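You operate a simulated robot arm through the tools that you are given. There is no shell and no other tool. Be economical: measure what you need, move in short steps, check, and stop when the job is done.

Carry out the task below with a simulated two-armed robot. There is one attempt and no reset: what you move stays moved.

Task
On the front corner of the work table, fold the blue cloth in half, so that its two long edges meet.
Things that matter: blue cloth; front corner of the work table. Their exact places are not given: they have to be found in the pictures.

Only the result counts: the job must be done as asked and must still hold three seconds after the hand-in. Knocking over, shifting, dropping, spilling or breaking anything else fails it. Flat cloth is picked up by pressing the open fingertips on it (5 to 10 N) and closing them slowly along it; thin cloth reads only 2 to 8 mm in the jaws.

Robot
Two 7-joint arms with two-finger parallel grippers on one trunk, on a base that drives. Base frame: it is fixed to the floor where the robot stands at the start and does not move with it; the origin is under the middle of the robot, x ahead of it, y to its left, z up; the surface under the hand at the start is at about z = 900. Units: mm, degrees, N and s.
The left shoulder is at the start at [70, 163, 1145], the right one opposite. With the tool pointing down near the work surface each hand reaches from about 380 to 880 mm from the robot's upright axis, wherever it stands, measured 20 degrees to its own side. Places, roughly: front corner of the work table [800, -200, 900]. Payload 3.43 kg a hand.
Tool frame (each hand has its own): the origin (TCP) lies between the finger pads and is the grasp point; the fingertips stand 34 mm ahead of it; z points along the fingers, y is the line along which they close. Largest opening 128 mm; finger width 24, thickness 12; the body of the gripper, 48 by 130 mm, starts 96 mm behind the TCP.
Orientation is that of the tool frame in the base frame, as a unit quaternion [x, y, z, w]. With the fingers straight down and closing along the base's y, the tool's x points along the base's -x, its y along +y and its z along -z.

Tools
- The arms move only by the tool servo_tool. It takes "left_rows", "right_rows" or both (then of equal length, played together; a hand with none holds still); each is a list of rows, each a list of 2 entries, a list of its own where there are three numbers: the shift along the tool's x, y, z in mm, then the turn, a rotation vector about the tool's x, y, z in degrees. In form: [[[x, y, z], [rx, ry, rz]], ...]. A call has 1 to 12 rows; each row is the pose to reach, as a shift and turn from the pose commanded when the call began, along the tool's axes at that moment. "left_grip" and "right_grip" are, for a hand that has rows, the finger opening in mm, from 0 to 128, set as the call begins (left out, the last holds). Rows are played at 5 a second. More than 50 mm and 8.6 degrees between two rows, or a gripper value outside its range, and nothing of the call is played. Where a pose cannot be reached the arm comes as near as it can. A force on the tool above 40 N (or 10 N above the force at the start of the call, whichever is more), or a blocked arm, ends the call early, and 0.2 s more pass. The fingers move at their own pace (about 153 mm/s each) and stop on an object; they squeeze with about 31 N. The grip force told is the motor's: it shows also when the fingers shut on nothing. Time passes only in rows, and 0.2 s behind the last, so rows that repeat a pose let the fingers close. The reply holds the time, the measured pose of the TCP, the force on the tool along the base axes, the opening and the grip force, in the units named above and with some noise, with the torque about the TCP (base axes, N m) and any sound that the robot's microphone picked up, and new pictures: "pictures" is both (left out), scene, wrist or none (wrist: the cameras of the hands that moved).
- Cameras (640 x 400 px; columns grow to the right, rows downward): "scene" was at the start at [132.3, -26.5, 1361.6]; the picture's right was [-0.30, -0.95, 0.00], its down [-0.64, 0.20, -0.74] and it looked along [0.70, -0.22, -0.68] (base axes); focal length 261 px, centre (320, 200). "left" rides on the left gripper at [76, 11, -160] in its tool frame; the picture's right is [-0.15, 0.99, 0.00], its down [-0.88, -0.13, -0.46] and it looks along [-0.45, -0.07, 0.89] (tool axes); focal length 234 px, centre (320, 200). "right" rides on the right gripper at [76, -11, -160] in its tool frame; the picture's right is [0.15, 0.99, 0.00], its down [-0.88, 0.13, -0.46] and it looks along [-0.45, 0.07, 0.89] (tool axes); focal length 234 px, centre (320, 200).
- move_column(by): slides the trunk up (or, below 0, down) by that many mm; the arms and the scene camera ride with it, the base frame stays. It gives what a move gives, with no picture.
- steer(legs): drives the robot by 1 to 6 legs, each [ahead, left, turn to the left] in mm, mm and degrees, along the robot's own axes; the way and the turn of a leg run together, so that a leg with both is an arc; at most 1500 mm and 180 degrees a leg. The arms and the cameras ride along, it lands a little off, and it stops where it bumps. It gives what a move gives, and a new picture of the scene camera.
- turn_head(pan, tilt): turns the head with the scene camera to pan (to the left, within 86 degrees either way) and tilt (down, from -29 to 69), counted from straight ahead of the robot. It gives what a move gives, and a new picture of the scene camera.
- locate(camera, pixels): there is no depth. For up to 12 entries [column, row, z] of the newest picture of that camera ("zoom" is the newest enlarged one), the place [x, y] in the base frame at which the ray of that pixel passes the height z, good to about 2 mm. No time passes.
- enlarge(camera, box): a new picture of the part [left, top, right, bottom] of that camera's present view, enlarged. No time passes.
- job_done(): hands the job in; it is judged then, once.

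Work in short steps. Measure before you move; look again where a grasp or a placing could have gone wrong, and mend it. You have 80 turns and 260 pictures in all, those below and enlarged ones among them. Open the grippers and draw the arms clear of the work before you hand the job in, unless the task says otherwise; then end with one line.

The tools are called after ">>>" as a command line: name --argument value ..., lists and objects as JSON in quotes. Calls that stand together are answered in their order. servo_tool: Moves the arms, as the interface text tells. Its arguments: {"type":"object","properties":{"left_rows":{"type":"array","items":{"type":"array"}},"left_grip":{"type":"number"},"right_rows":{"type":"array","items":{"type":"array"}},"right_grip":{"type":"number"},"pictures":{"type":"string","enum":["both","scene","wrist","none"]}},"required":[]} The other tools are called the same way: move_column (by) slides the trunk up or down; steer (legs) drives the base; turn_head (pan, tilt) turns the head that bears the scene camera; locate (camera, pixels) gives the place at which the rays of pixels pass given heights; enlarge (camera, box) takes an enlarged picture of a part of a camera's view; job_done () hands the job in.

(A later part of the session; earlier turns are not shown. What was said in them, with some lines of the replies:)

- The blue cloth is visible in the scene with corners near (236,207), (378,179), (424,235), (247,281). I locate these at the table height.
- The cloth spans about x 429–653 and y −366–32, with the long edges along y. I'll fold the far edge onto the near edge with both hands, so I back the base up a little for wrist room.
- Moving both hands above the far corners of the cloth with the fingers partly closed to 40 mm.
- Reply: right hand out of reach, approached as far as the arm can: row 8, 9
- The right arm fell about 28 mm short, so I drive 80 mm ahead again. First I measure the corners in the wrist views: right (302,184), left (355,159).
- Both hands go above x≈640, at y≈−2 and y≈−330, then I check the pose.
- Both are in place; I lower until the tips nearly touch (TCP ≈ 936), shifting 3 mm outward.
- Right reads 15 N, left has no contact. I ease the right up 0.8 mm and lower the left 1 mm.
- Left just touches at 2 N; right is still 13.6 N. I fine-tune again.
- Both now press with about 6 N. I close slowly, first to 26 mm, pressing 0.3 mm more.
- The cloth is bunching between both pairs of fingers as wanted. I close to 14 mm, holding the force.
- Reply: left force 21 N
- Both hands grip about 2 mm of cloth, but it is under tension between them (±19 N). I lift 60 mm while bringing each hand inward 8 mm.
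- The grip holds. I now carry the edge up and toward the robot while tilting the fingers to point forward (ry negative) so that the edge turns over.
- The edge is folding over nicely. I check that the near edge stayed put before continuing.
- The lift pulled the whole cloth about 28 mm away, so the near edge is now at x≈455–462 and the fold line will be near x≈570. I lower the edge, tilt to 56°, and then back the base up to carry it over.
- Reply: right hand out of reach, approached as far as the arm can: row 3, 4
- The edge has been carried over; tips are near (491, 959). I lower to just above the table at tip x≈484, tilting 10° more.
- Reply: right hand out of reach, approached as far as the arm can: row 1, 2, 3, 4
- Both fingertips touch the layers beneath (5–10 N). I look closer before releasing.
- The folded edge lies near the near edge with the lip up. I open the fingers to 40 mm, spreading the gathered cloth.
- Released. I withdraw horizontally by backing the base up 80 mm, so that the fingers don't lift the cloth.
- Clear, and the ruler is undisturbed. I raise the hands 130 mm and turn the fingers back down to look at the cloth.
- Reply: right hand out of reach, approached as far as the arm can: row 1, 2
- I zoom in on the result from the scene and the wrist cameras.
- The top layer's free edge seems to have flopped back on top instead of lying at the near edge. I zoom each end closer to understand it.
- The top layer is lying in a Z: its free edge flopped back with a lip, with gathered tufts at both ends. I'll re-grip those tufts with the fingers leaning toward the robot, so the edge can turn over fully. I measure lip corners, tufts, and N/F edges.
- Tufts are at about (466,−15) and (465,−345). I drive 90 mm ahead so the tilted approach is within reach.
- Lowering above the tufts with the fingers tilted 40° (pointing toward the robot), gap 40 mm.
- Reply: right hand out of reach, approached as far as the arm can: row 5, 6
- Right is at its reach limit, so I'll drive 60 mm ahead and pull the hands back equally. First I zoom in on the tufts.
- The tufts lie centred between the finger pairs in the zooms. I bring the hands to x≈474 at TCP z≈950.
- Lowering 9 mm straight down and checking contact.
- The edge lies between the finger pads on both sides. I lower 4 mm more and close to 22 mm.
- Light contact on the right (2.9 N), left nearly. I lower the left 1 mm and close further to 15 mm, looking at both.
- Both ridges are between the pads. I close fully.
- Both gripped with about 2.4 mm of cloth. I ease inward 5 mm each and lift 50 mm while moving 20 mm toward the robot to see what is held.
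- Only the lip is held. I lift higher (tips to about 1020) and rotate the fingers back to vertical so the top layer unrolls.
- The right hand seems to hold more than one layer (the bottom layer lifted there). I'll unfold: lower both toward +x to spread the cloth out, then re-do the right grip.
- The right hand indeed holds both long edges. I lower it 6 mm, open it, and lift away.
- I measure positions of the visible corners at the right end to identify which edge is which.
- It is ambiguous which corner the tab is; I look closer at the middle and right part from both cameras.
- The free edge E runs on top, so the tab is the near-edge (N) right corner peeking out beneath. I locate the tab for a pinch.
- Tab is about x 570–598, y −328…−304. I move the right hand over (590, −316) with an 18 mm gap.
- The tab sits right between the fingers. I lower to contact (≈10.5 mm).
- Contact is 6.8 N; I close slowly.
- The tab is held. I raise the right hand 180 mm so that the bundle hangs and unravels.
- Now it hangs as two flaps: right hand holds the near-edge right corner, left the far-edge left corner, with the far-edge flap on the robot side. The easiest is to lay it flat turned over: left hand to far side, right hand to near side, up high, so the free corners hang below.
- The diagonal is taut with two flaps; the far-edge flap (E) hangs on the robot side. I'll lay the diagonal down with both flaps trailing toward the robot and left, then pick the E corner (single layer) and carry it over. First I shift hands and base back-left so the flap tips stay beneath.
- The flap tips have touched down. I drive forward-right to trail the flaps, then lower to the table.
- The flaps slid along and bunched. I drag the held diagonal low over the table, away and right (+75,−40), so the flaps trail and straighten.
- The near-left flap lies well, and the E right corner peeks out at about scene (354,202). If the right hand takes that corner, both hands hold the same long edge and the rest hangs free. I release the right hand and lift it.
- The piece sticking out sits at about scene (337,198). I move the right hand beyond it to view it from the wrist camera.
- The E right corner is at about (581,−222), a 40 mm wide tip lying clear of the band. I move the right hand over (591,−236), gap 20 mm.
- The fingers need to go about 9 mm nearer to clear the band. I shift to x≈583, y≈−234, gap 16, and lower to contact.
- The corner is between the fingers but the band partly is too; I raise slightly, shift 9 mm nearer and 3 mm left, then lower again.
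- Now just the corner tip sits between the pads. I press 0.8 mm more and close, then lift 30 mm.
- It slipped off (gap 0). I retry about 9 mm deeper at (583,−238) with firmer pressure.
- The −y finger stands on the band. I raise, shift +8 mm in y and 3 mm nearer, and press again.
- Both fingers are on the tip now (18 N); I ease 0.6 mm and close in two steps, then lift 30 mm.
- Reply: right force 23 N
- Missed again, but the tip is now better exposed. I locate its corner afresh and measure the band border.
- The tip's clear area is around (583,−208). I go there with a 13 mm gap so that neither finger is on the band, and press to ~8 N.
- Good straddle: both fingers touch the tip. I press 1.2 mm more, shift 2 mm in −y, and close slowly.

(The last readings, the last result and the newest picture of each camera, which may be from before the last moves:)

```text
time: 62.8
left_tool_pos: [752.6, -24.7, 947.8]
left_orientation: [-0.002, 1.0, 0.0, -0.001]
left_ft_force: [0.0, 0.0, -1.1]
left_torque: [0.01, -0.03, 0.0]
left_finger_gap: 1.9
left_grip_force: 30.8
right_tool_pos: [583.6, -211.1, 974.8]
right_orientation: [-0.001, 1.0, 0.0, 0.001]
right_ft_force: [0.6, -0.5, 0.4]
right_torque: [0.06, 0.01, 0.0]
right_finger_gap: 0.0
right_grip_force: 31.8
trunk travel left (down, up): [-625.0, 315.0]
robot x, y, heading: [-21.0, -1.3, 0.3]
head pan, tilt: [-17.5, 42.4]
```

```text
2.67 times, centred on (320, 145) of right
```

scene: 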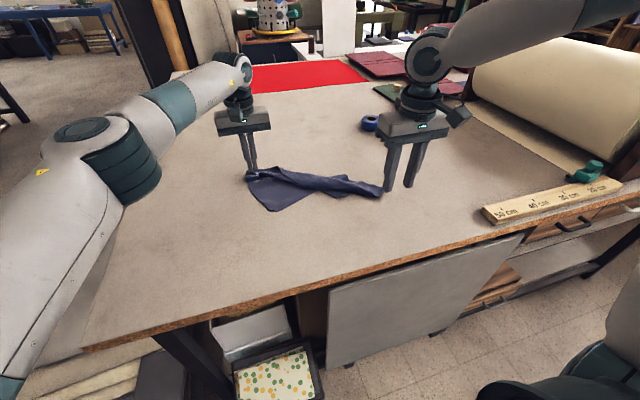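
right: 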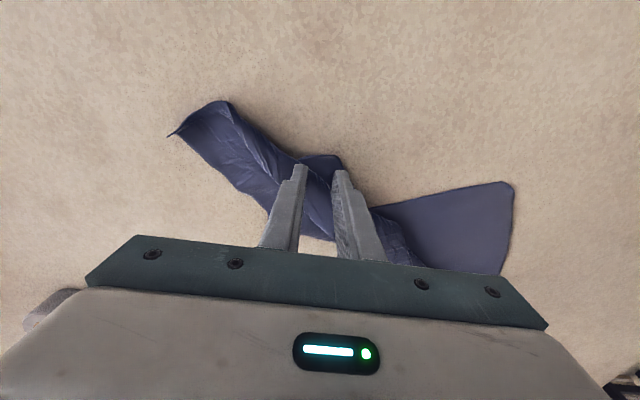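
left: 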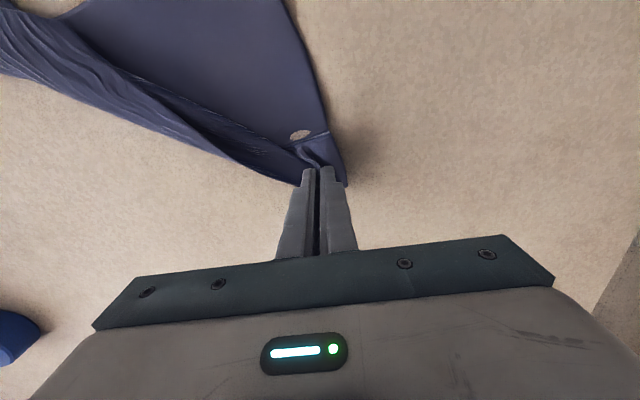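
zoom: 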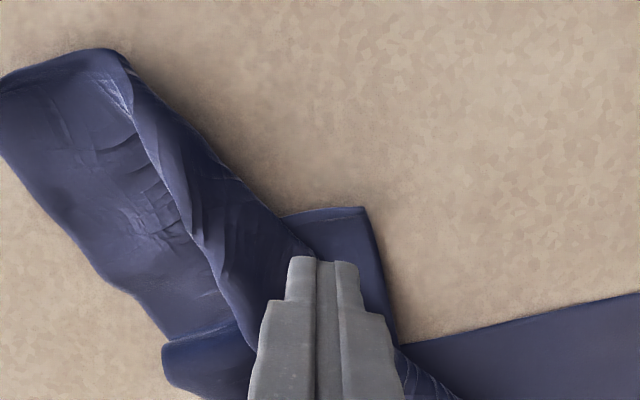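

The tip lies too much under the band. I use the closed right fingertips, just above the table, to push the band away (+x,−y) and expose the tip, then lift and look.

>>> servo_tool --right_rows '[[[6, 4, 20], [0, 0, 0]], [[6, 4, 33], [0, 0, 0]], [[-4, -3, 34.5], [0, 0, 0]], [[-14, -10, 34.5], [0, 0, 0]], [[-24, -17, 34.5], [0, 0, 0]], [[-36, -25, 34.5], [0, 0, 0]], [[-46, -32, 34], [0, 0, 0]], [[-46, -32, 0], [0, 0, 0]], [[-46, -32, -40], [0, 0, 0]], [[-46, -32, -60], [0, 0, 0]]]' --right_grip 0 --pictures "both"

>>> enlarge --camera "right" --box '[200, 70, 500, 260]'

```text
time: 65.0
left_tool_pos: [751.2, -24.2, 947.3]
left_orientation: [-0.002, 1.0, -0.001, 0.001]
left_ft_force: [-0.2, -0.3, -1.1]
left_torque: [0.02, 0.02, 0.01]
left_finger_gap: 2.0
left_grip_force: 30.8
right_tool_pos: [629.8, -242.0, 1039.2]
right_orientation: [0.0, 1.0, 0.001, 0.002]
right_ft_force: [-0.2, -0.6, -0.3]
right_torque: [-0.05, 0.0, -0.01]
right_finger_gap: 0.0
right_grip_force: 31.1
trunk travel left (down, up): [-625.0, 315.0]
robot x, y, heading: [-26.3, -0.7, 0.1]
head pan, tilt: [-17.5, 42.4]
```

scene: 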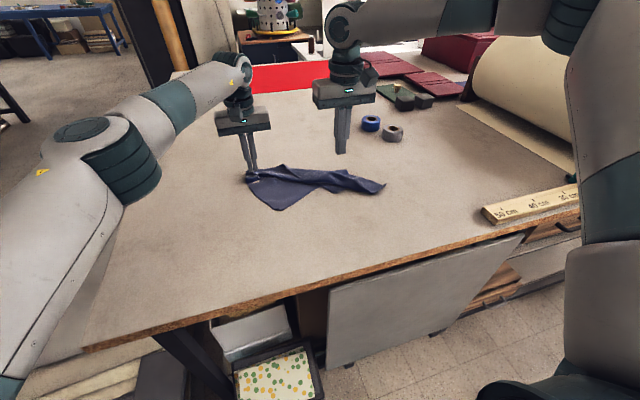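
right: 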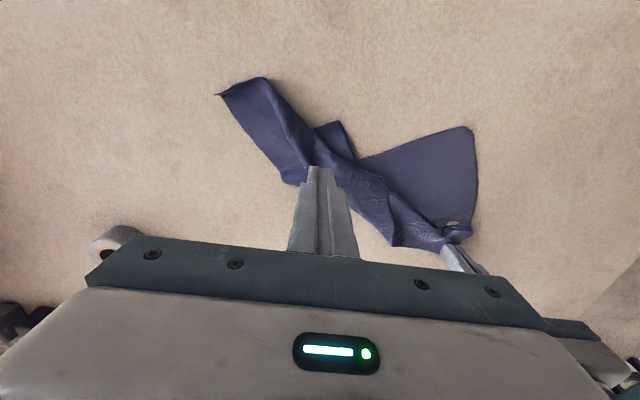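

```text
2.11 times, centred on (350, 165) of right
```

zoom: 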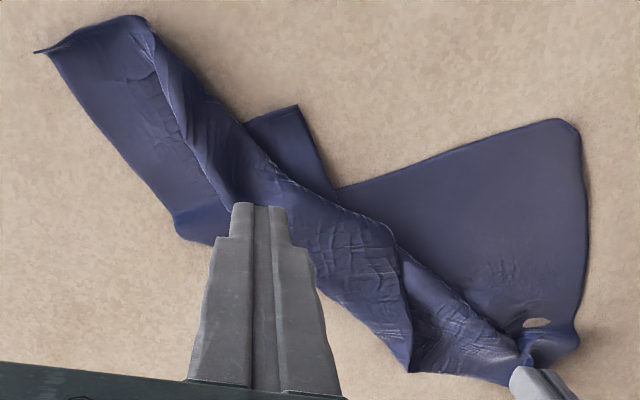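

The tip is more exposed now. I locate the corner and band border in this zoom.

>>> locate --camera "zoom" --pixels '[[298, 105, 901], [247, 122, 901], [335, 187, 901], [290, 178, 905], [266, 150, 905], [292, 135, 901], [40, 52, 905], [145, 20, 902]]'

```text
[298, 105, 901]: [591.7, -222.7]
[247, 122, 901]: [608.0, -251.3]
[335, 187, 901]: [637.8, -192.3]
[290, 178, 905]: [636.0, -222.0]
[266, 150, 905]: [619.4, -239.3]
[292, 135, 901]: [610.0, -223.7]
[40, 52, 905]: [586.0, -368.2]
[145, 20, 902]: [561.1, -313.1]
```

The exposed tip is rotated about 30°. I turn the right hand by 30° so that it closes along the short edge, at centre (607,−230), gap 14 mm, and lower near it.

>>> servo_tool --right_rows '[[[6, 3, 15], [0, 0, -7.5]], [[12, 6, 30], [0, 0, -15]], [[18, 9, 50], [0, 0, -22.5]], [[22.4, 12.3, 70], [0, 0, -30]], [[22.4, 12.3, 92], [0, 0, -30]], [[22.4, 12.3, 92], [0, 0, -30]]]' --right_grip 16 --pictures "none"

>>> enlarge --camera "right" --box '[240, 110, 400, 210]'

```text
time: 66.4
left_tool_pos: [751.5, -25.3, 949.8]
left_orientation: [-0.001, 1.0, -0.001, 0.0]
left_ft_force: [0.5, -0.8, 0.3]
left_torque: [0.04, -0.02, 0.01]
left_finger_gap: 2.0
left_grip_force: 30.6
right_tool_pos: [606.7, -230.0, 945.5]
right_orientation: [-0.261, 0.965, 0.0, 0.002]
right_ft_force: [-0.1, -0.3, 0.2]
right_torque: [-0.04, 0.03, -0.03]
right_finger_gap: 16.1
right_grip_force: 0.1
trunk travel left (down, up): [-625.0, 315.0]
robot x, y, heading: [-22.4, -3.0, 0.4]
head pan, tilt: [-17.5, 42.4]
```

```text
4.00 times, centred on (320, 160) of right
```

zoom: 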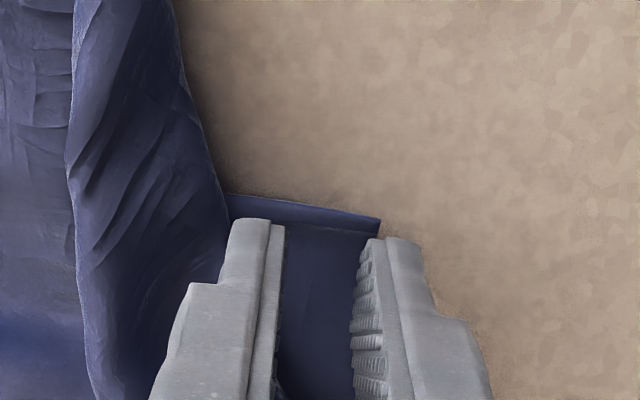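

Well aligned now. I lower to contact.

>>> servo_tool --right_rows '[[[0, 0, 6], [0, 0, 0]], [[0, 0, 8.5], [0, 0, 0]], [[0, 0, 9.5], [0, 0, 0]], [[0, 0, 9.5], [0, 0, 0]]]' --pictures "none"

>>> enlarge --camera "right" --box '[240, 110, 400, 210]'

```text
time: 67.4
left_tool_pos: [751.8, -24.8, 948.0]
left_orientation: [-0.002, 1.0, -0.001, -0.001]
left_ft_force: [0.2, 0.2, -0.5]
left_torque: [0.02, 0.03, -0.05]
left_finger_gap: 1.9
left_grip_force: 30.9
right_tool_pos: [606.5, -230.0, 935.2]
right_orientation: [-0.259, 0.966, 0.001, 0.003]
right_ft_force: [1.1, 0.4, 6.6]
right_torque: [-0.06, -0.13, 0.0]
right_finger_gap: 15.8
right_grip_force: 0.0
trunk travel left (down, up): [-625.0, 315.0]
robot x, y, heading: [-21.9, 0.8, 0.2]
head pan, tilt: [-17.5, 42.4]
```

```text
4.00 times, centred on (320, 160) of right
```

zoom: 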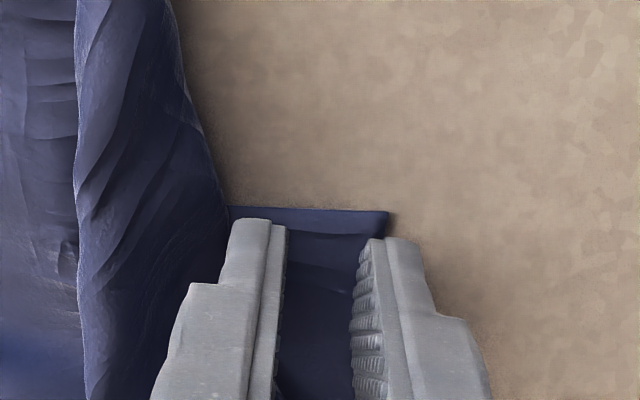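

Contact 6.6 N with both fingers on the single-layer tip. I close slowly and lift 40 mm.

>>> servo_tool --right_rows '[[[0, 0, 0.3], [0, 0, 0]], [[0, 0, 0.3], [0, 0, 0]]]' --right_grip 9 --pictures "none"

>>> servo_tool --right_rows '[[[0, 0, 0], [0, 0, 0]], [[0, 0, 0], [0, 0, 0]], [[0, 0, -15], [0, 0, 0]], [[0, 0, -40], [0, 0, 0]], [[0, 0, -40], [0, 0, 0]]]' --right_grip 0 --pictures "none"

>>> enlarge --camera "right" --box '[200, 70, 440, 220]'

```text
time: 68.0
left_tool_pos: [752.3, -24.9, 949.2]
left_orientation: [-0.001, 1.0, -0.001, 0.001]
left_ft_force: [-0.4, 0.2, -0.7]
left_torque: [0.02, 0.0, -0.01]
left_finger_gap: 2.2
left_grip_force: 30.9
right_tool_pos: [605.7, -229.8, 936.0]
right_orientation: [-0.26, 0.966, 0.0, 0.002]
right_ft_force: [-0.2, 1.7, 9.8]
right_torque: [0.01, -0.13, 0.04]
right_finger_gap: 7.8
right_grip_force: 0.1
trunk travel left (down, up): [-625.0, 315.0]
robot x, y, heading: [-24.5, -0.6, 0.4]
head pan, tilt: [-17.5, 42.4]
```

```text
time: 69.2
left_tool_pos: [751.9, -25.6, 947.3]
left_orientation: [-0.001, 1.0, 0.0, 0.0]
left_ft_force: [-0.4, 0.0, 0.8]
left_torque: [0.0, 0.0, -0.03]
left_finger_gap: 2.2
left_grip_force: 31.1
right_tool_pos: [606.4, -231.9, 974.6]
right_orientation: [-0.259, 0.966, 0.0, 0.0]
right_ft_force: [0.8, 0.3, 0.6]
right_torque: [-0.01, 0.01, -0.02]
right_finger_gap: 0.1
right_grip_force: 30.8
trunk travel left (down, up): [-625.0, 315.0]
robot x, y, heading: [-25.0, -3.4, -0.0]
head pan, tilt: [-17.5, 42.4]
```

```text
2.67 times, centred on (320, 145) of right
```

zoom: 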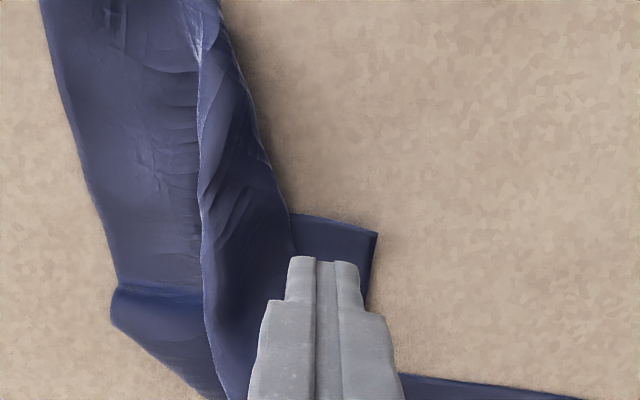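

A larger bite is needed (≥24 mm gap), so I sweep the band further aside along the short edge direction, then look from higher up.

>>> servo_tool --right_rows '[[[0, 8, 20], [0, 0, 0]], [[0, 8, 34], [0, 0, 0]], [[-4, -4, 34.5], [0, 0, 0]], [[-6, -16, 34.5], [0, 0, 0]], [[-8, -28, 34.5], [0, 0, 0]], [[-10, -40, 34.5], [0, 0, 0]], [[-10, -52, 34.5], [0, 0, 0]], [[-10, -62, 34], [0, 0, 0]], [[-10, -62, 0], [0, 0, 0]], [[-10, -62, -40], [0, 0, 0]], [[-30, -62, -60], [0, 0, 0]]]' --right_grip 0 --pictures "none"

>>> enlarge --camera "right" --box '[220, 60, 540, 260]'

```text
time: 71.6
left_tool_pos: [752.2, -25.9, 947.0]
left_orientation: [-0.002, 1.0, -0.001, 0.0]
left_ft_force: [-0.2, 0.1, -0.2]
left_torque: [0.0, 0.03, 0.03]
left_finger_gap: 2.1
left_grip_force: 30.7
right_tool_pos: [665.1, -267.3, 1033.5]
right_orientation: [-0.259, 0.966, -0.001, 0.002]
right_ft_force: [-0.3, -0.1, 0.2]
right_torque: [0.0, 0.05, -0.01]
right_finger_gap: 0.0
right_grip_force: 31.1
trunk travel left (down, up): [-625.0, 315.0]
robot x, y, heading: [-25.2, -0.1, 0.3]
head pan, tilt: [-17.5, 42.4]
```

```text
2.00 times, centred on (380, 160) of right
```

zoom: 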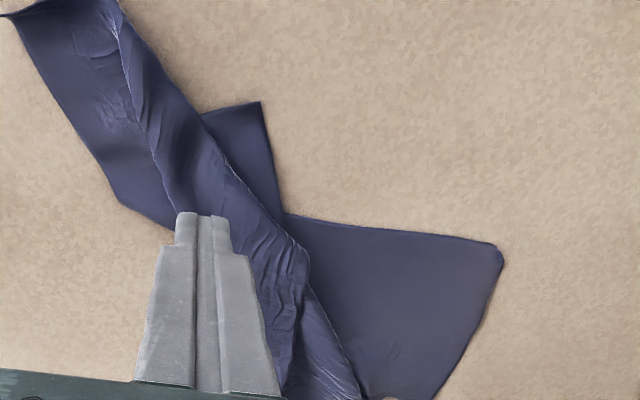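

More exposed: corner (262,102), band border (200,115)→(270,205) in the zoom. I locate them.

>>> locate --camera "zoom" --pixels '[[262, 102, 901], [200, 115, 901], [287, 212, 901], [268, 203, 905], [230, 155, 904], [10, 15, 904]]'

```text
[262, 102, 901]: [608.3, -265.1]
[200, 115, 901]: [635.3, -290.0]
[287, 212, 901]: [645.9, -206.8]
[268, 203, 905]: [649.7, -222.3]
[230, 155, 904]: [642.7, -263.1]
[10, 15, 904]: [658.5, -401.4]
```

I'll pinch along the long edge E instead (30 mm bite), centred at (626,−248), with the hand turned to close along (0.55,0.84).

>>> servo_tool --right_rows '[[[3, 5, 0], [0, 0, 8]], [[6, 9, 0], [0, 0, 16]], [[9, 14, 0], [0, 0, 24]], [[12, 18, 0], [0, 0, 32]], [[15, 23, 0], [0, 0, 40]], [[18, 27, 0], [0, 0, 48]], [[21, 32, 10], [0, 0, 56]], [[24.3, 36, 30], [0, 0, 63]], [[24.3, 36, 60], [0, 0, 63]], [[24.3, 36, 86], [0, 0, 63]], [[24.3, 36, 86], [0, 0, 63]]]' --right_grip 30 --pictures "none"

>>> enlarge --camera "right" --box '[240, 100, 400, 200]'

```text
time: 74.0
left_tool_pos: [750.6, -25.9, 948.6]
left_orientation: [-0.002, 1.0, -0.001, 0.0]
left_ft_force: [0.1, -0.1, 0.2]
left_torque: [-0.04, 0.0, -0.01]
left_finger_gap: 2.0
left_grip_force: 31.0
right_tool_pos: [624.0, -250.2, 947.2]
right_orientation: [0.283, 0.959, 0.002, 0.002]
right_ft_force: [0.3, -0.6, -0.6]
right_torque: [0.01, -0.02, 0.01]
right_finger_gap: 30.0
right_grip_force: 0.0
trunk travel left (down, up): [-625.0, 315.0]
robot x, y, heading: [-25.8, 0.4, 0.2]
head pan, tilt: [-17.5, 42.4]
```

```text
4.00 times, centred on (320, 150) of right
```

zoom: 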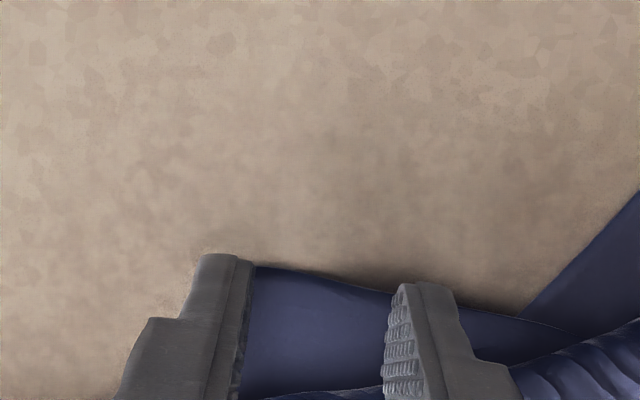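

Edge E lies right under both fingertips. I shift 3 mm along the edge, 4 mm inward, and lower to contact.

>>> servo_tool --right_rows '[[[-4, 3, 6], [0, 0, 0]], [[-4, 3, 10], [0, 0, 0]], [[-4, 3, 11.3], [0, 0, 0]], [[-4, 3, 11.3], [0, 0, 0]]]' --pictures "none"

>>> enlarge --camera "right" --box '[240, 100, 400, 200]'

```text
time: 75.0
left_tool_pos: [751.9, -24.6, 948.0]
left_orientation: [-0.002, 1.0, -0.001, 0.0]
left_ft_force: [-0.1, 0.3, -0.2]
left_torque: [0.03, -0.02, -0.02]
left_finger_gap: 2.1
left_grip_force: 31.0
right_tool_pos: [630.0, -250.2, 937.8]
right_orientation: [0.283, 0.959, 0.001, 0.002]
right_ft_force: [0.4, 0.2, -0.3]
right_torque: [-0.02, 0.0, -0.01]
right_finger_gap: 29.9
right_grip_force: 0.2
trunk travel left (down, up): [-625.0, 315.0]
robot x, y, heading: [-21.8, -1.8, 0.2]
head pan, tilt: [-17.5, 42.4]
```

```text
4.00 times, centred on (320, 150) of right
```

zoom: 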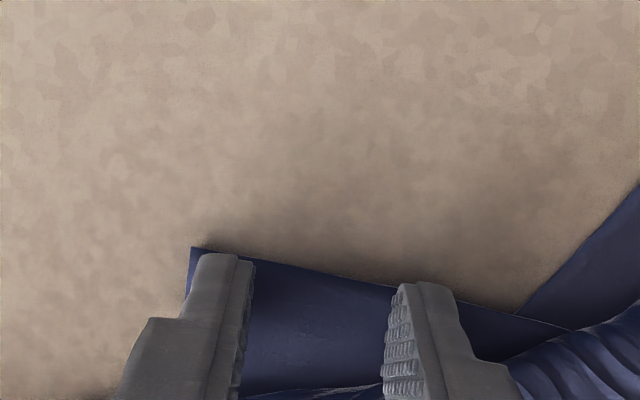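

Perfect placement; both fingers on the single layer. I lower 1.8 mm more and begin closing to 20.

>>> servo_tool --right_rows '[[[0, 0, 1.8], [0, 0, 0]], [[0, 0, 1.8], [0, 0, 0]]]' --pictures "none"

>>> servo_tool --right_rows '[[[0, 0, 0.3], [0, 0, 0]], [[0, 0, 0.3], [0, 0, 0]]]' --right_grip 20 --pictures "none"

>>> enlarge --camera "right" --box '[240, 100, 400, 200]'

```text
time: 75.6
left_tool_pos: [751.1, -24.9, 949.0]
left_orientation: [-0.002, 1.0, -0.001, 0.0]
left_ft_force: [-0.2, -0.1, -0.5]
left_torque: [-0.02, 0.01, 0.0]
left_finger_gap: 2.1
left_grip_force: 30.9
right_tool_pos: [628.7, -249.6, 937.2]
right_orientation: [0.283, 0.959, 0.002, 0.001]
right_ft_force: [-0.3, 0.1, 0.3]
right_torque: [0.01, 0.0, 0.02]
right_finger_gap: 29.8
right_grip_force: 0.1
trunk travel left (down, up): [-625.0, 315.0]
robot x, y, heading: [-25.4, 0.7, 0.0]
head pan, tilt: [-17.5, 42.4]
```

```text
time: 76.2
left_tool_pos: [751.8, -24.6, 948.3]
left_orientation: [-0.001, 1.0, -0.001, 0.001]
left_ft_force: [-0.1, 0.0, 0.0]
left_torque: [0.01, 0.0, 0.01]
left_finger_gap: 1.8
left_grip_force: 31.2
right_tool_pos: [629.8, -250.0, 936.5]
right_orientation: [0.283, 0.959, 0.002, 0.001]
right_ft_force: [0.4, -0.2, 1.3]
right_torque: [0.01, -0.01, -0.02]
right_finger_gap: 19.9
right_grip_force: 0.0
trunk travel left (down, up): [-625.0, 315.0]
robot x, y, heading: [-23.2, -1.9, 0.2]
head pan, tilt: [-17.5, 42.4]
```

```text
4.00 times, centred on (320, 150) of right
```

zoom: 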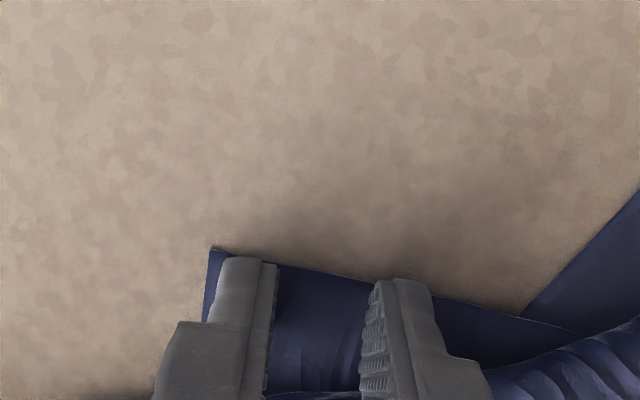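

Force was too low (1.3 N). I reopen to 30, press 1.3 mm more, then close in steps and lift.

>>> servo_tool --right_rows '[[[0, 0, -2], [0, 0, 0]], [[0, 0, -2], [0, 0, 0]], [[0, 0, 0.8], [0, 0, 0]], [[0, 0, 1.2], [0, 0, 0]], [[0, 0, 1.2], [0, 0, 0]]]' --right_grip 30 --pictures "none"

>>> servo_tool --right_rows '[[[0, 0, 0.2], [0, 0, 0]], [[0, 0, 0.2], [0, 0, 0]]]' --right_grip 19 --pictures "none"

>>> enlarge --camera "right" --box '[240, 100, 400, 200]'

```text
time: 77.4
left_tool_pos: [750.5, -24.5, 948.8]
left_orientation: [-0.002, 1.0, 0.0, 0.001]
left_ft_force: [0.0, -0.2, -0.3]
left_torque: [0.01, 0.04, -0.02]
left_finger_gap: 1.9
left_grip_force: 30.5
right_tool_pos: [629.8, -249.9, 935.6]
right_orientation: [0.283, 0.959, 0.002, 0.002]
right_ft_force: [1.2, -1.5, 11.5]
right_torque: [-0.2, 0.0, 0.0]
right_finger_gap: 30.3
right_grip_force: 0.0
trunk travel left (down, up): [-625.0, 315.0]
robot x, y, heading: [-25.7, 2.8, 0.1]
head pan, tilt: [-17.5, 42.4]
```

```text
time: 78.0
left_tool_pos: [750.6, -24.9, 950.4]
left_orientation: [-0.001, 1.0, -0.002, 0.0]
left_ft_force: [-0.5, -0.7, 0.0]
left_torque: [0.05, 0.04, 0.01]
left_finger_gap: 1.7
left_grip_force: 31.2
right_tool_pos: [629.2, -248.7, 936.1]
right_orientation: [0.284, 0.959, 0.002, 0.003]
right_ft_force: [2.8, -1.6, 17.8]
right_torque: [-0.18, -0.1, 0.02]
right_finger_gap: 18.7
right_grip_force: 0.2
trunk travel left (down, up): [-625.0, 315.0]
robot x, y, heading: [-21.0, -3.5, 0.2]
head pan, tilt: [-17.5, 42.4]
```

```text
4.00 times, centred on (320, 150) of right
```

zoom: 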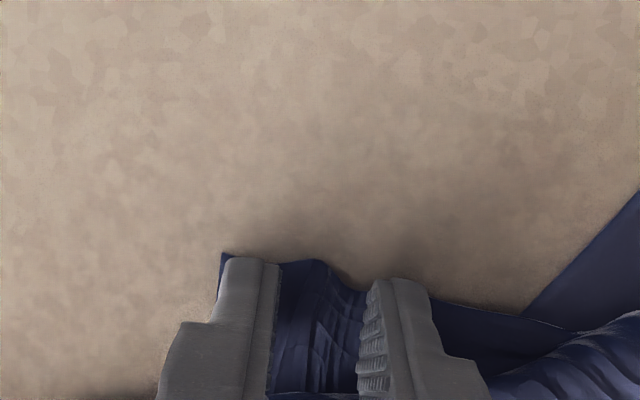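

It is buckling now. I close fully and lift both hands to let the cloth hang from the long edge E.

>>> servo_tool --right_rows '[[[0, 0, -0.4], [0, 0, 0]], [[0, 0, -0.4], [0, 0, 0]]]' --right_grip 9 --pictures "none"

>>> servo_tool --right_rows '[[[0, 0, 0], [0, 0, 0]], [[0, 0, 0], [0, 0, 0]], [[0, 0, 0], [0, 0, 0]], [[0, 0, -10], [0, 0, 0]], [[0, 0, -40], [0, 0, 0]], [[0, 0, -85], [0, 0, 0]], [[0, 0, -130], [0, 0, 0]], [[0, 0, -175], [0, 0, 0]], [[0, 0, -210], [0, 0, 0]], [[0, 0, -210], [0, 0, 0]]]' --left_rows '[[[0, 0, 0], [0, 0, 0]], [[0, 0, 0], [0, 0, 0]], [[0, 0, 0], [0, 0, 0]], [[0, 0, -10], [0, 0, 0]], [[0, 0, -40], [0, 0, 0]], [[0, 0, -85], [0, 0, 0]], [[0, 0, -130], [0, 0, 0]], [[0, 0, -175], [0, 0, 0]], [[0, 0, -198], [0, 0, 0]], [[0, 0, -198], [0, 0, 0]]]' --right_grip 0 --pictures "both"

>>> enlarge --camera "scene" --box '[220, 70, 420, 230]'

```text
time: 78.6
left_tool_pos: [750.3, -24.1, 949.0]
left_orientation: [-0.001, 1.0, 0.0, 0.001]
left_ft_force: [0.0, 0.1, 0.0]
left_torque: [0.03, 0.0, 0.04]
left_finger_gap: 2.1
left_grip_force: 31.1
right_tool_pos: [629.1, -249.8, 935.7]
right_orientation: [0.283, 0.959, 0.002, 0.002]
right_ft_force: [1.7, -1.6, 15.6]
right_torque: [-0.09, -0.07, 0.01]
right_finger_gap: 9.0
right_grip_force: 0.3
trunk travel left (down, up): [-625.0, 315.0]
robot x, y, heading: [-21.7, -0.2, 0.1]
head pan, tilt: [-17.5, 42.4]
```

```text
time: 80.8
left_tool_pos: [734.3, -18.7, 1132.5]
left_orientation: [-0.002, 1.0, 0.0, 0.0]
left_ft_force: [0.1, 0.3, 0.0]
left_torque: [-0.03, -0.02, 0.03]
left_finger_gap: 2.1
left_grip_force: 30.7
left hand out of reach, approached as far as the arm can: row 7, 8, 9, 10
right_tool_pos: [629.5, -248.3, 1143.8]
right_orientation: [0.283, 0.959, 0.002, 0.002]
right_ft_force: [0.6, 0.3, 0.1]
right_torque: [-0.01, -0.01, -0.01]
right_finger_gap: 1.9
right_grip_force: 31.2
trunk travel left (down, up): [-625.0, 315.0]
robot x, y, heading: [-24.5, 3.5, 0.1]
head pan, tilt: [-17.5, 42.4]
```

scene: 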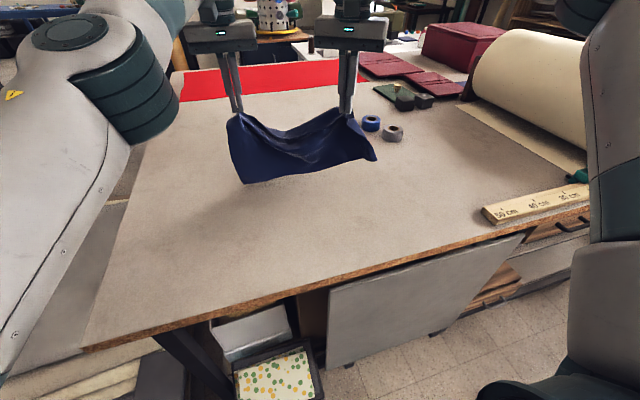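
right: 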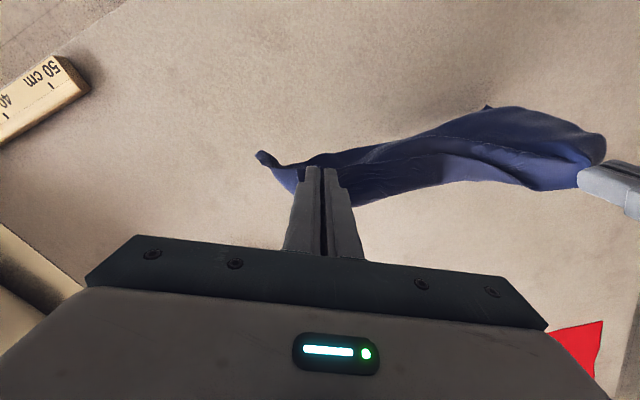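
left: 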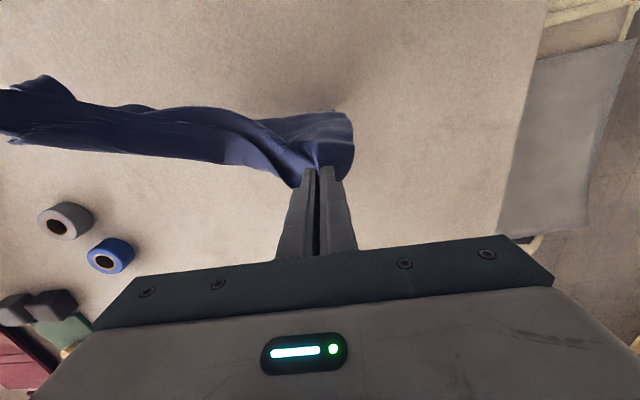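

```text
2.50 times, centred on (320, 150) of scene
```

zoom: 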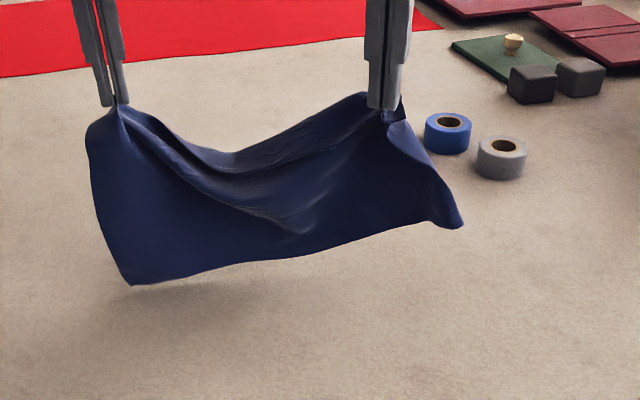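

Excellent: the cloth now hangs cleanly from its long edge. I align the hands (x≈650, y≈0 and −310), then move toward the robot while lowering so the lower half lays with the fold line on the near side.

>>> servo_tool --left_rows '[[[20, 4, 0], [0, 0, 0]], [[40, 8, 0], [0, 0, 0]], [[60, 12, 0], [0, 0, 0]], [[75, 16, 0], [0, 0, 0]], [[85, 20, 0], [0, 0, 0]], [[85, 20, 0], [0, 0, 0]], [[85, 20, 0], [0, 0, 0]]]' --right_rows '[[[-9, -9, 0], [0, 0, -7]], [[-19, -18, 0], [0, 0, -14]], [[-28, -26, 0], [0, 0, -21]], [[-38, -35, 0], [0, 0, -28]], [[-47, -44, 0], [0, 0, -33]], [[-47, -44, 0], [0, 0, -33]], [[-47, -44, 0], [0, 0, -33]]]' --pictures "scene"

>>> enlarge --camera "scene" --box '[220, 70, 440, 230]'

```text
time: 82.4
left_tool_pos: [648.4, 0.8, 1133.0]
left_orientation: [-0.002, 1.0, 0.0, 0.001]
left_ft_force: [-0.4, -2.2, -0.4]
left_torque: [-0.07, 0.0, -0.01]
left_finger_gap: 2.1
left_grip_force: 31.7
right_tool_pos: [645.6, -312.5, 1144.0]
right_orientation: [-0.002, 1.0, 0.001, 0.001]
right_ft_force: [0.5, 0.9, -0.2]
right_torque: [0.05, 0.0, 0.01]
right_finger_gap: 1.9
right_grip_force: 31.6
trunk travel left (down, up): [-625.0, 315.0]
robot x, y, heading: [-23.0, -2.3, 0.2]
head pan, tilt: [-17.5, 42.4]
```

scene: 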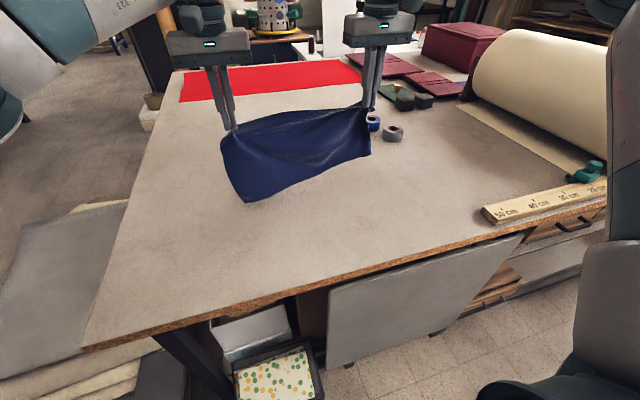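

```text
2.50 times, centred on (330, 150) of scene
```

zoom: 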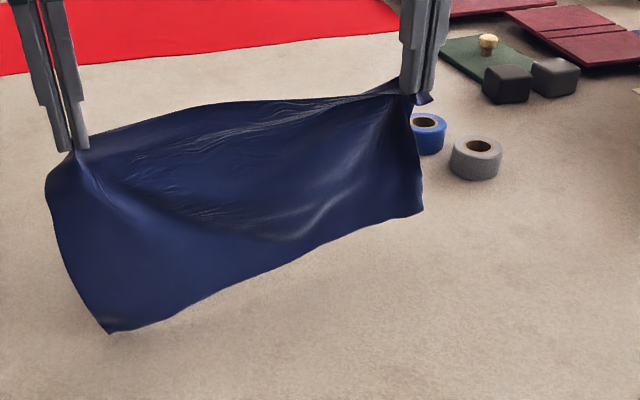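

The cloth hangs as a neat rectangle. I move both hands 115 mm toward the robot while lowering about 110 mm, so that N stays behind and the lower half lays down.

>>> servo_tool --left_rows '[[[0, 1, 15], [0, 0, 0]], [[20, 1, 35], [0, 0, 0]], [[45, 1, 55], [0, 0, 0]], [[70, 1, 75], [0, 0, 0]], [[95, 1, 95], [0, 0, 0]], [[120, 1, 112], [0, 0, 0]], [[120, 1, 112], [0, 0, 0]], [[120, 1, 112], [0, 0, 0]]]' --right_rows '[[[0, -1, 20], [0, 0, 0]], [[20, -1, 43], [0, 0, 0]], [[45, -1, 65], [0, 0, 0]], [[70, -1, 85], [0, 0, 0]], [[95, -1, 105], [0, 0, 0]], [[120, -1, 123], [0, 0, 0]], [[120, -1, 123], [0, 0, 0]], [[120, -1, 123], [0, 0, 0]]]' --pictures "both"

>>> enlarge --camera "scene" --box '[220, 100, 440, 260]'

```text
time: 84.2
left_tool_pos: [529.0, 2.8, 1023.0]
left_orientation: [-0.002, 1.0, -0.001, 0.0]
left_ft_force: [0.0, -2.6, -0.5]
left_torque: [-0.07, -0.02, 0.01]
left_finger_gap: 2.2
left_grip_force: 31.0
right_tool_pos: [524.2, -313.5, 1022.2]
right_orientation: [-0.001, 1.0, 0.0, 0.002]
right_ft_force: [0.0, 2.9, -0.1]
right_torque: [0.07, -0.01, -0.01]
right_finger_gap: 1.6
right_grip_force: 31.0
trunk travel left (down, up): [-625.0, 315.0]
robot x, y, heading: [-26.0, -1.7, 0.2]
head pan, tilt: [-17.5, 42.4]
```

scene: 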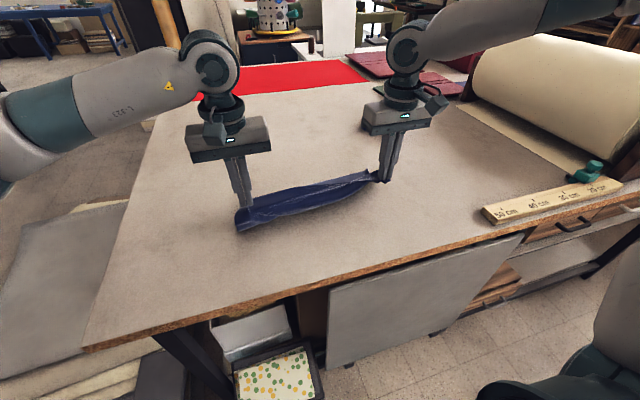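
right: 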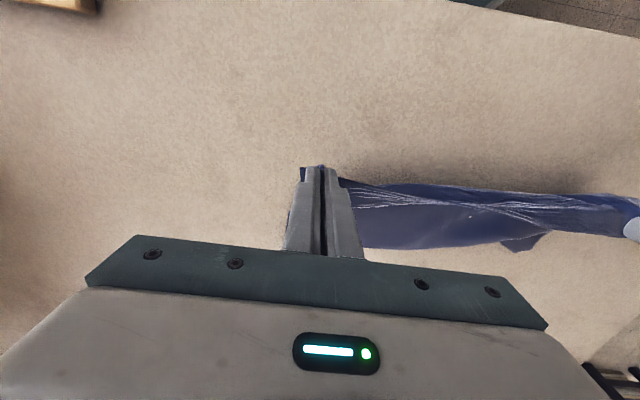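
left: 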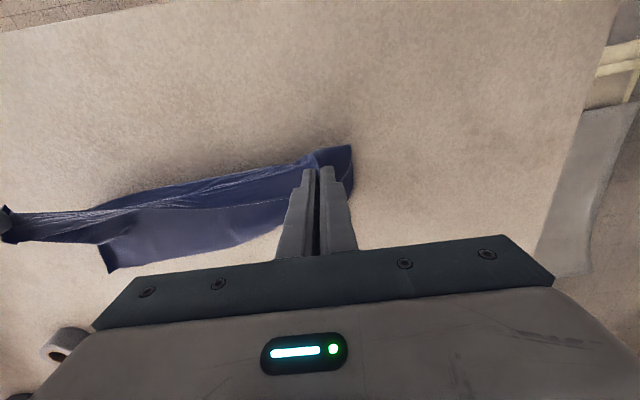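

```text
2.50 times, centred on (330, 180) of scene
```

zoom: 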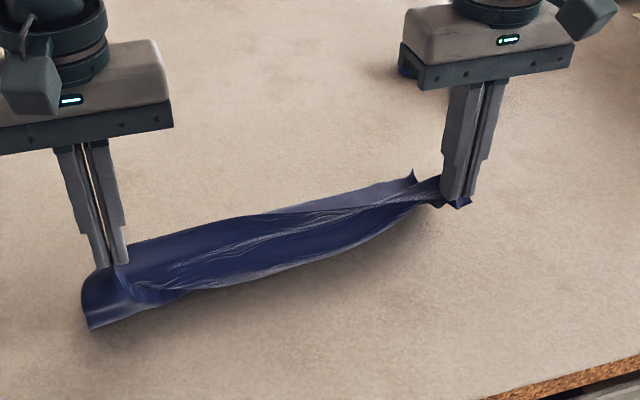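

N trails on the far side as intended. I locate its visible points to set the placing target.

>>> locate --camera "scene" --pixels '[[366, 169, 903], [300, 184, 903]]'

>>> locate --camera "left" --pixels '[[110, 271, 902], [200, 254, 902], [270, 236, 902]]'

>>> locate --camera "right" --pixels '[[365, 248, 902], [440, 247, 902], [525, 250, 902]]'

>>> servo_tool --left_rows '[[[15, 0, 10], [0, 0, 0]], [[30, 0, 22], [0, 0, 0]], [[45, 0, 34], [0, 0, 0]], [[45, 0, 34], [0, 0, 0]]]' --right_rows '[[[15, 0, 10], [0, 0, 0]], [[30, 0, 22], [0, 0, 0]], [[45, 0, 34], [0, 0, 0]], [[45, 0, 34], [0, 0, 0]]]' --pictures "both"

```text
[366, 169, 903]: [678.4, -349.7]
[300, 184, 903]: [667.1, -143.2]
```

```text
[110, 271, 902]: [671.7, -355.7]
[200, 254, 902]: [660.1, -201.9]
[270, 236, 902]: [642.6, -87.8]
```

```text
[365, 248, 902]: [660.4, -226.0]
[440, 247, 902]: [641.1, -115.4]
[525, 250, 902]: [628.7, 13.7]
```

```text
time: 85.2
left_tool_pos: [482.3, 2.4, 988.2]
left_orientation: [-0.002, 1.0, -0.001, 0.0]
left_ft_force: [-0.1, -2.7, 0.7]
left_torque: [-0.1, -0.03, 0.01]
left_finger_gap: 2.0
left_grip_force: 31.2
right_tool_pos: [481.0, -313.6, 987.0]
right_orientation: [-0.001, 1.0, 0.001, 0.002]
right_ft_force: [0.1, 2.0, -0.2]
right_torque: [0.07, 0.01, 0.0]
right_finger_gap: 1.9
right_grip_force: 31.0
trunk travel left (down, up): [-625.0, 315.0]
robot x, y, heading: [-26.2, -1.1, 0.3]
head pan, tilt: [-17.5, 42.4]
```

scene: 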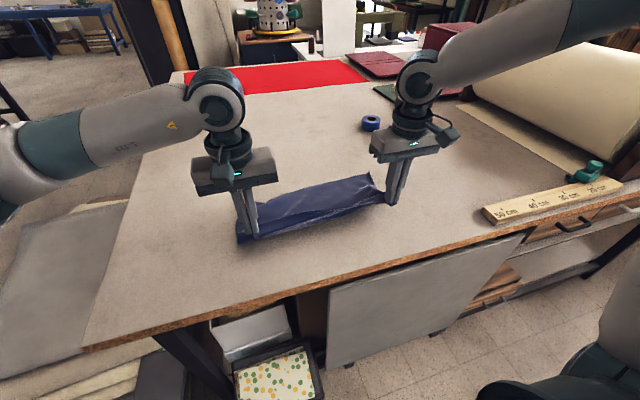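
right: 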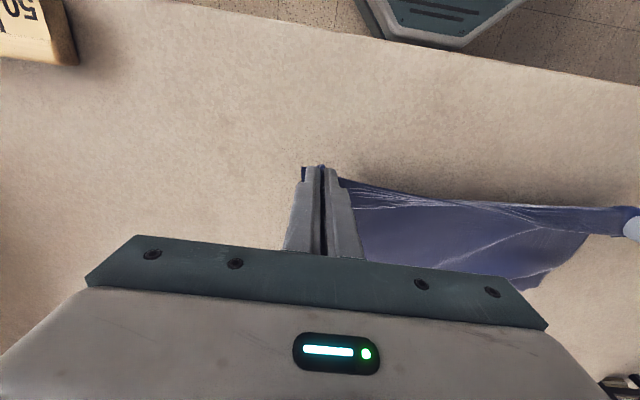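
left: 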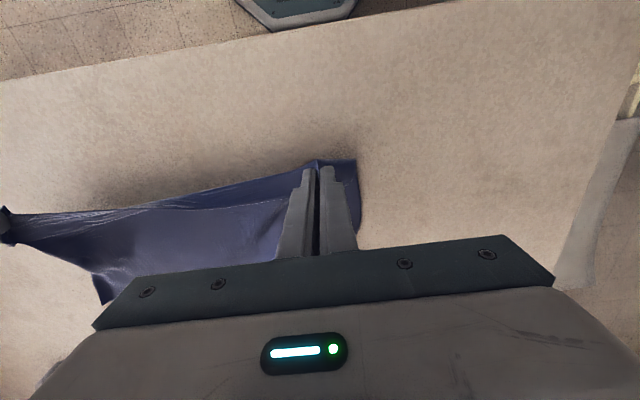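

N lies at x≈629 (left) to 673 (right). I carry the E edge back over onto N (left x≈622, right x≈664), lower, open, and lift straight up, then look.

>>> servo_tool --left_rows '[[[-30, 0, -15], [0, 0, 0]], [[-60, 0, -20], [0, 0, 0]], [[-90, 0, -10], [0, 0, 0]], [[-115, 0, 10], [0, 0, 0]], [[-135, 0, 30], [0, 0, 0]], [[-140, 0, 46], [0, 0, 0]], [[-140, 0, 46], [0, 0, 0]]]' --right_rows '[[[-40, 0, -15], [0, 0, 0]], [[-80, 0, -20], [0, 0, 0]], [[-120, 0, -10], [0, 0, 0]], [[-150, 0, 10], [0, 0, 0]], [[-175, 0, 30], [0, 0, 0]], [[-183, 0, 45], [0, 0, 0]], [[-183, 0, 45], [0, 0, 0]]]' --pictures "scene"

>>> servo_tool --left_rows '[[[0, 0, 0], [0, 0, 0]], [[0, 0, 0], [0, 0, 0]], [[0, 0, 0], [0, 0, 0]], [[0, 0, -20], [0, 0, 0]], [[0, 0, -65], [0, 0, 0]], [[0, 0, -110], [0, 0, 0]], [[0, 0, -110], [0, 0, 0]]]' --right_rows '[[[0, 0, 0], [0, 0, 0]], [[0, 0, 0], [0, 0, 0]], [[0, 0, 0], [0, 0, 0]], [[0, 0, -20], [0, 0, 0]], [[0, 0, -65], [0, 0, 0]], [[0, 0, -110], [0, 0, 0]], [[0, 0, -110], [0, 0, 0]]]' --left_grip 44 --right_grip 44 --pictures "both"

>>> enlarge --camera "scene" --box '[220, 140, 420, 260]'

```text
time: 86.8
left_tool_pos: [625.5, 1.0, 942.0]
left_orientation: [-0.002, 1.0, 0.0, 0.001]
left_ft_force: [0.0, -5.5, 4.2]
left_torque: [-0.21, -0.03, 0.01]
left_finger_gap: 2.1
left_grip_force: 30.8
right_tool_pos: [663.6, -314.4, 944.5]
right_orientation: [-0.001, 1.0, 0.001, 0.002]
right_ft_force: [-1.2, 4.1, 0.6]
right_torque: [0.18, 0.0, 0.04]
right_finger_gap: 1.8
right_grip_force: 31.0
trunk travel left (down, up): [-625.0, 315.0]
robot x, y, heading: [-22.9, -0.7, 0.5]
head pan, tilt: [-17.5, 42.4]
```

scene: 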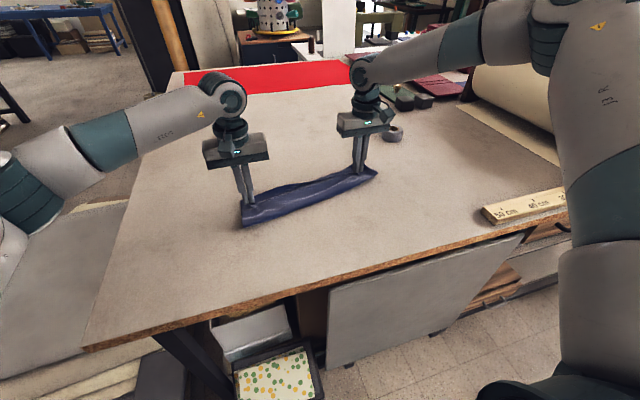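

```text
time: 88.4
left_tool_pos: [626.0, 2.9, 1048.4]
left_orientation: [-0.002, 1.0, -0.001, -0.002]
left_ft_force: [1.0, 0.4, -0.7]
left_torque: [-0.01, 0.05, 0.0]
left_finger_gap: 44.0
left_grip_force: 0.3
right_tool_pos: [664.1, -314.2, 1052.2]
right_orientation: [-0.001, 1.0, 0.001, 0.001]
right_ft_force: [-0.4, 0.2, -0.5]
right_torque: [0.0, 0.03, 0.0]
right_finger_gap: 44.0
right_grip_force: 0.1
trunk travel left (down, up): [-625.0, 315.0]
robot x, y, heading: [-22.8, -0.4, 0.1]
head pan, tilt: [-17.5, 42.4]
```

scene: 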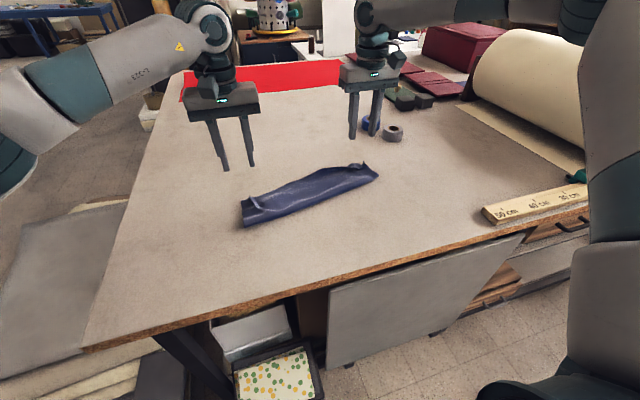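
right: 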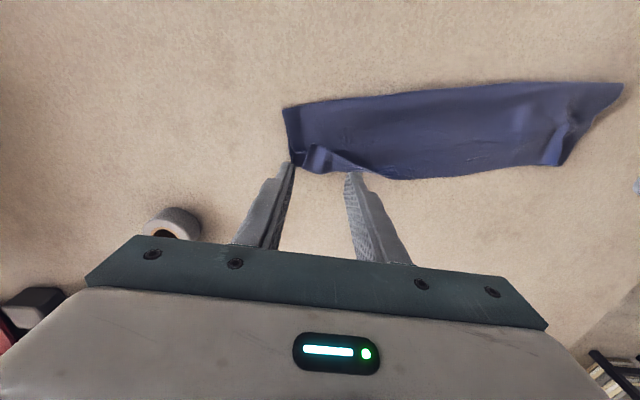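
left: 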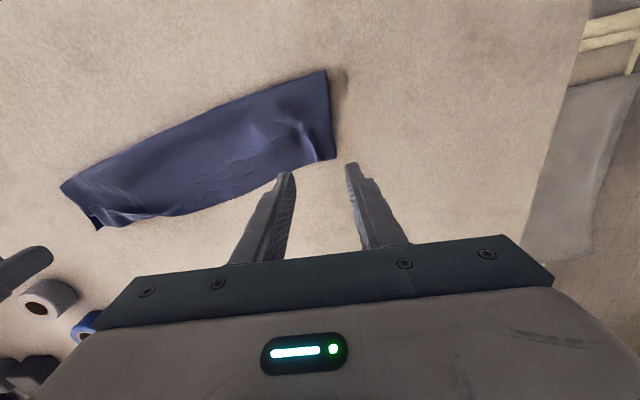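

```text
3.20 times, centred on (320, 200) of scene
```

zoom: 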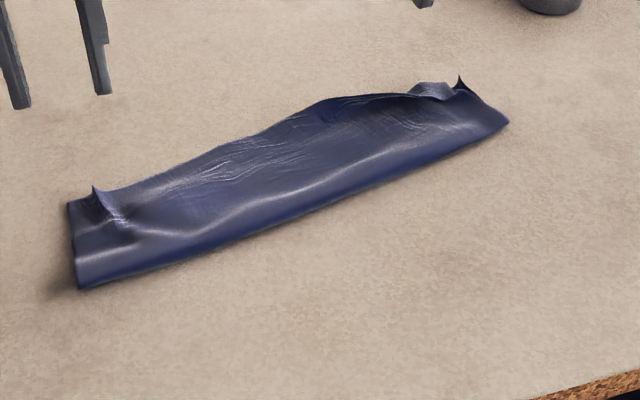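

The cloth is folded with both long edges together at the far side; only small tufts remain where it was gripped. I raise the arms a further 60 mm clear and take one last close look.

>>> servo_tool --left_rows '[[[0, 0, -30], [0, 0, 0]], [[0, 0, -60], [0, 0, 0]], [[0, 0, -60], [0, 0, 0]]]' --right_rows '[[[0, 0, -30], [0, 0, 0]], [[0, 0, -60], [0, 0, 0]], [[0, 0, -60], [0, 0, 0]]]' --pictures "none"

>>> enlarge --camera "right" --box '[260, 70, 640, 230]'

```text
time: 89.2
left_tool_pos: [623.5, 1.1, 1107.4]
left_orientation: [-0.003, 1.0, -0.001, -0.001]
left_ft_force: [0.2, 0.4, -0.8]
left_torque: [0.02, 0.02, 0.03]
left_finger_gap: 44.2
left_grip_force: 0.1
right_tool_pos: [665.1, -313.9, 1112.9]
right_orientation: [-0.001, 1.0, 0.001, 0.001]
right_ft_force: [0.3, 0.0, 0.0]
right_torque: [0.01, 0.06, 0.01]
right_finger_gap: 44.1
right_grip_force: 0.1
trunk travel left (down, up): [-625.0, 315.0]
robot x, y, heading: [-26.9, 1.0, 0.2]
head pan, tilt: [-17.5, 42.4]
```

```text
1.68 times, centred on (450, 150) of right
```

zoom: 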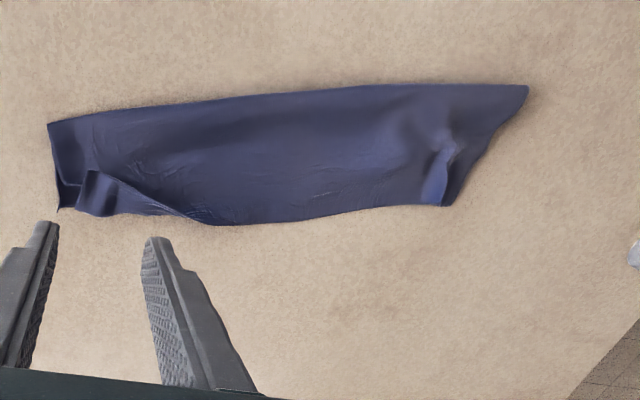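

The long edges lie together along the far side and the arms are clear with the grippers open, so I hand in.

>>> job_done

```text
The job is handed in.
```

The blue cloth is folded in half with its two long edges together along the far side. Small tufts remain at both gripped ends, with a short turned-back lip at the right one. The whole cloth ended up further back on the table and turned by about 7°. The grippers are open and the arms clear; I didn't see anything else on the table move.
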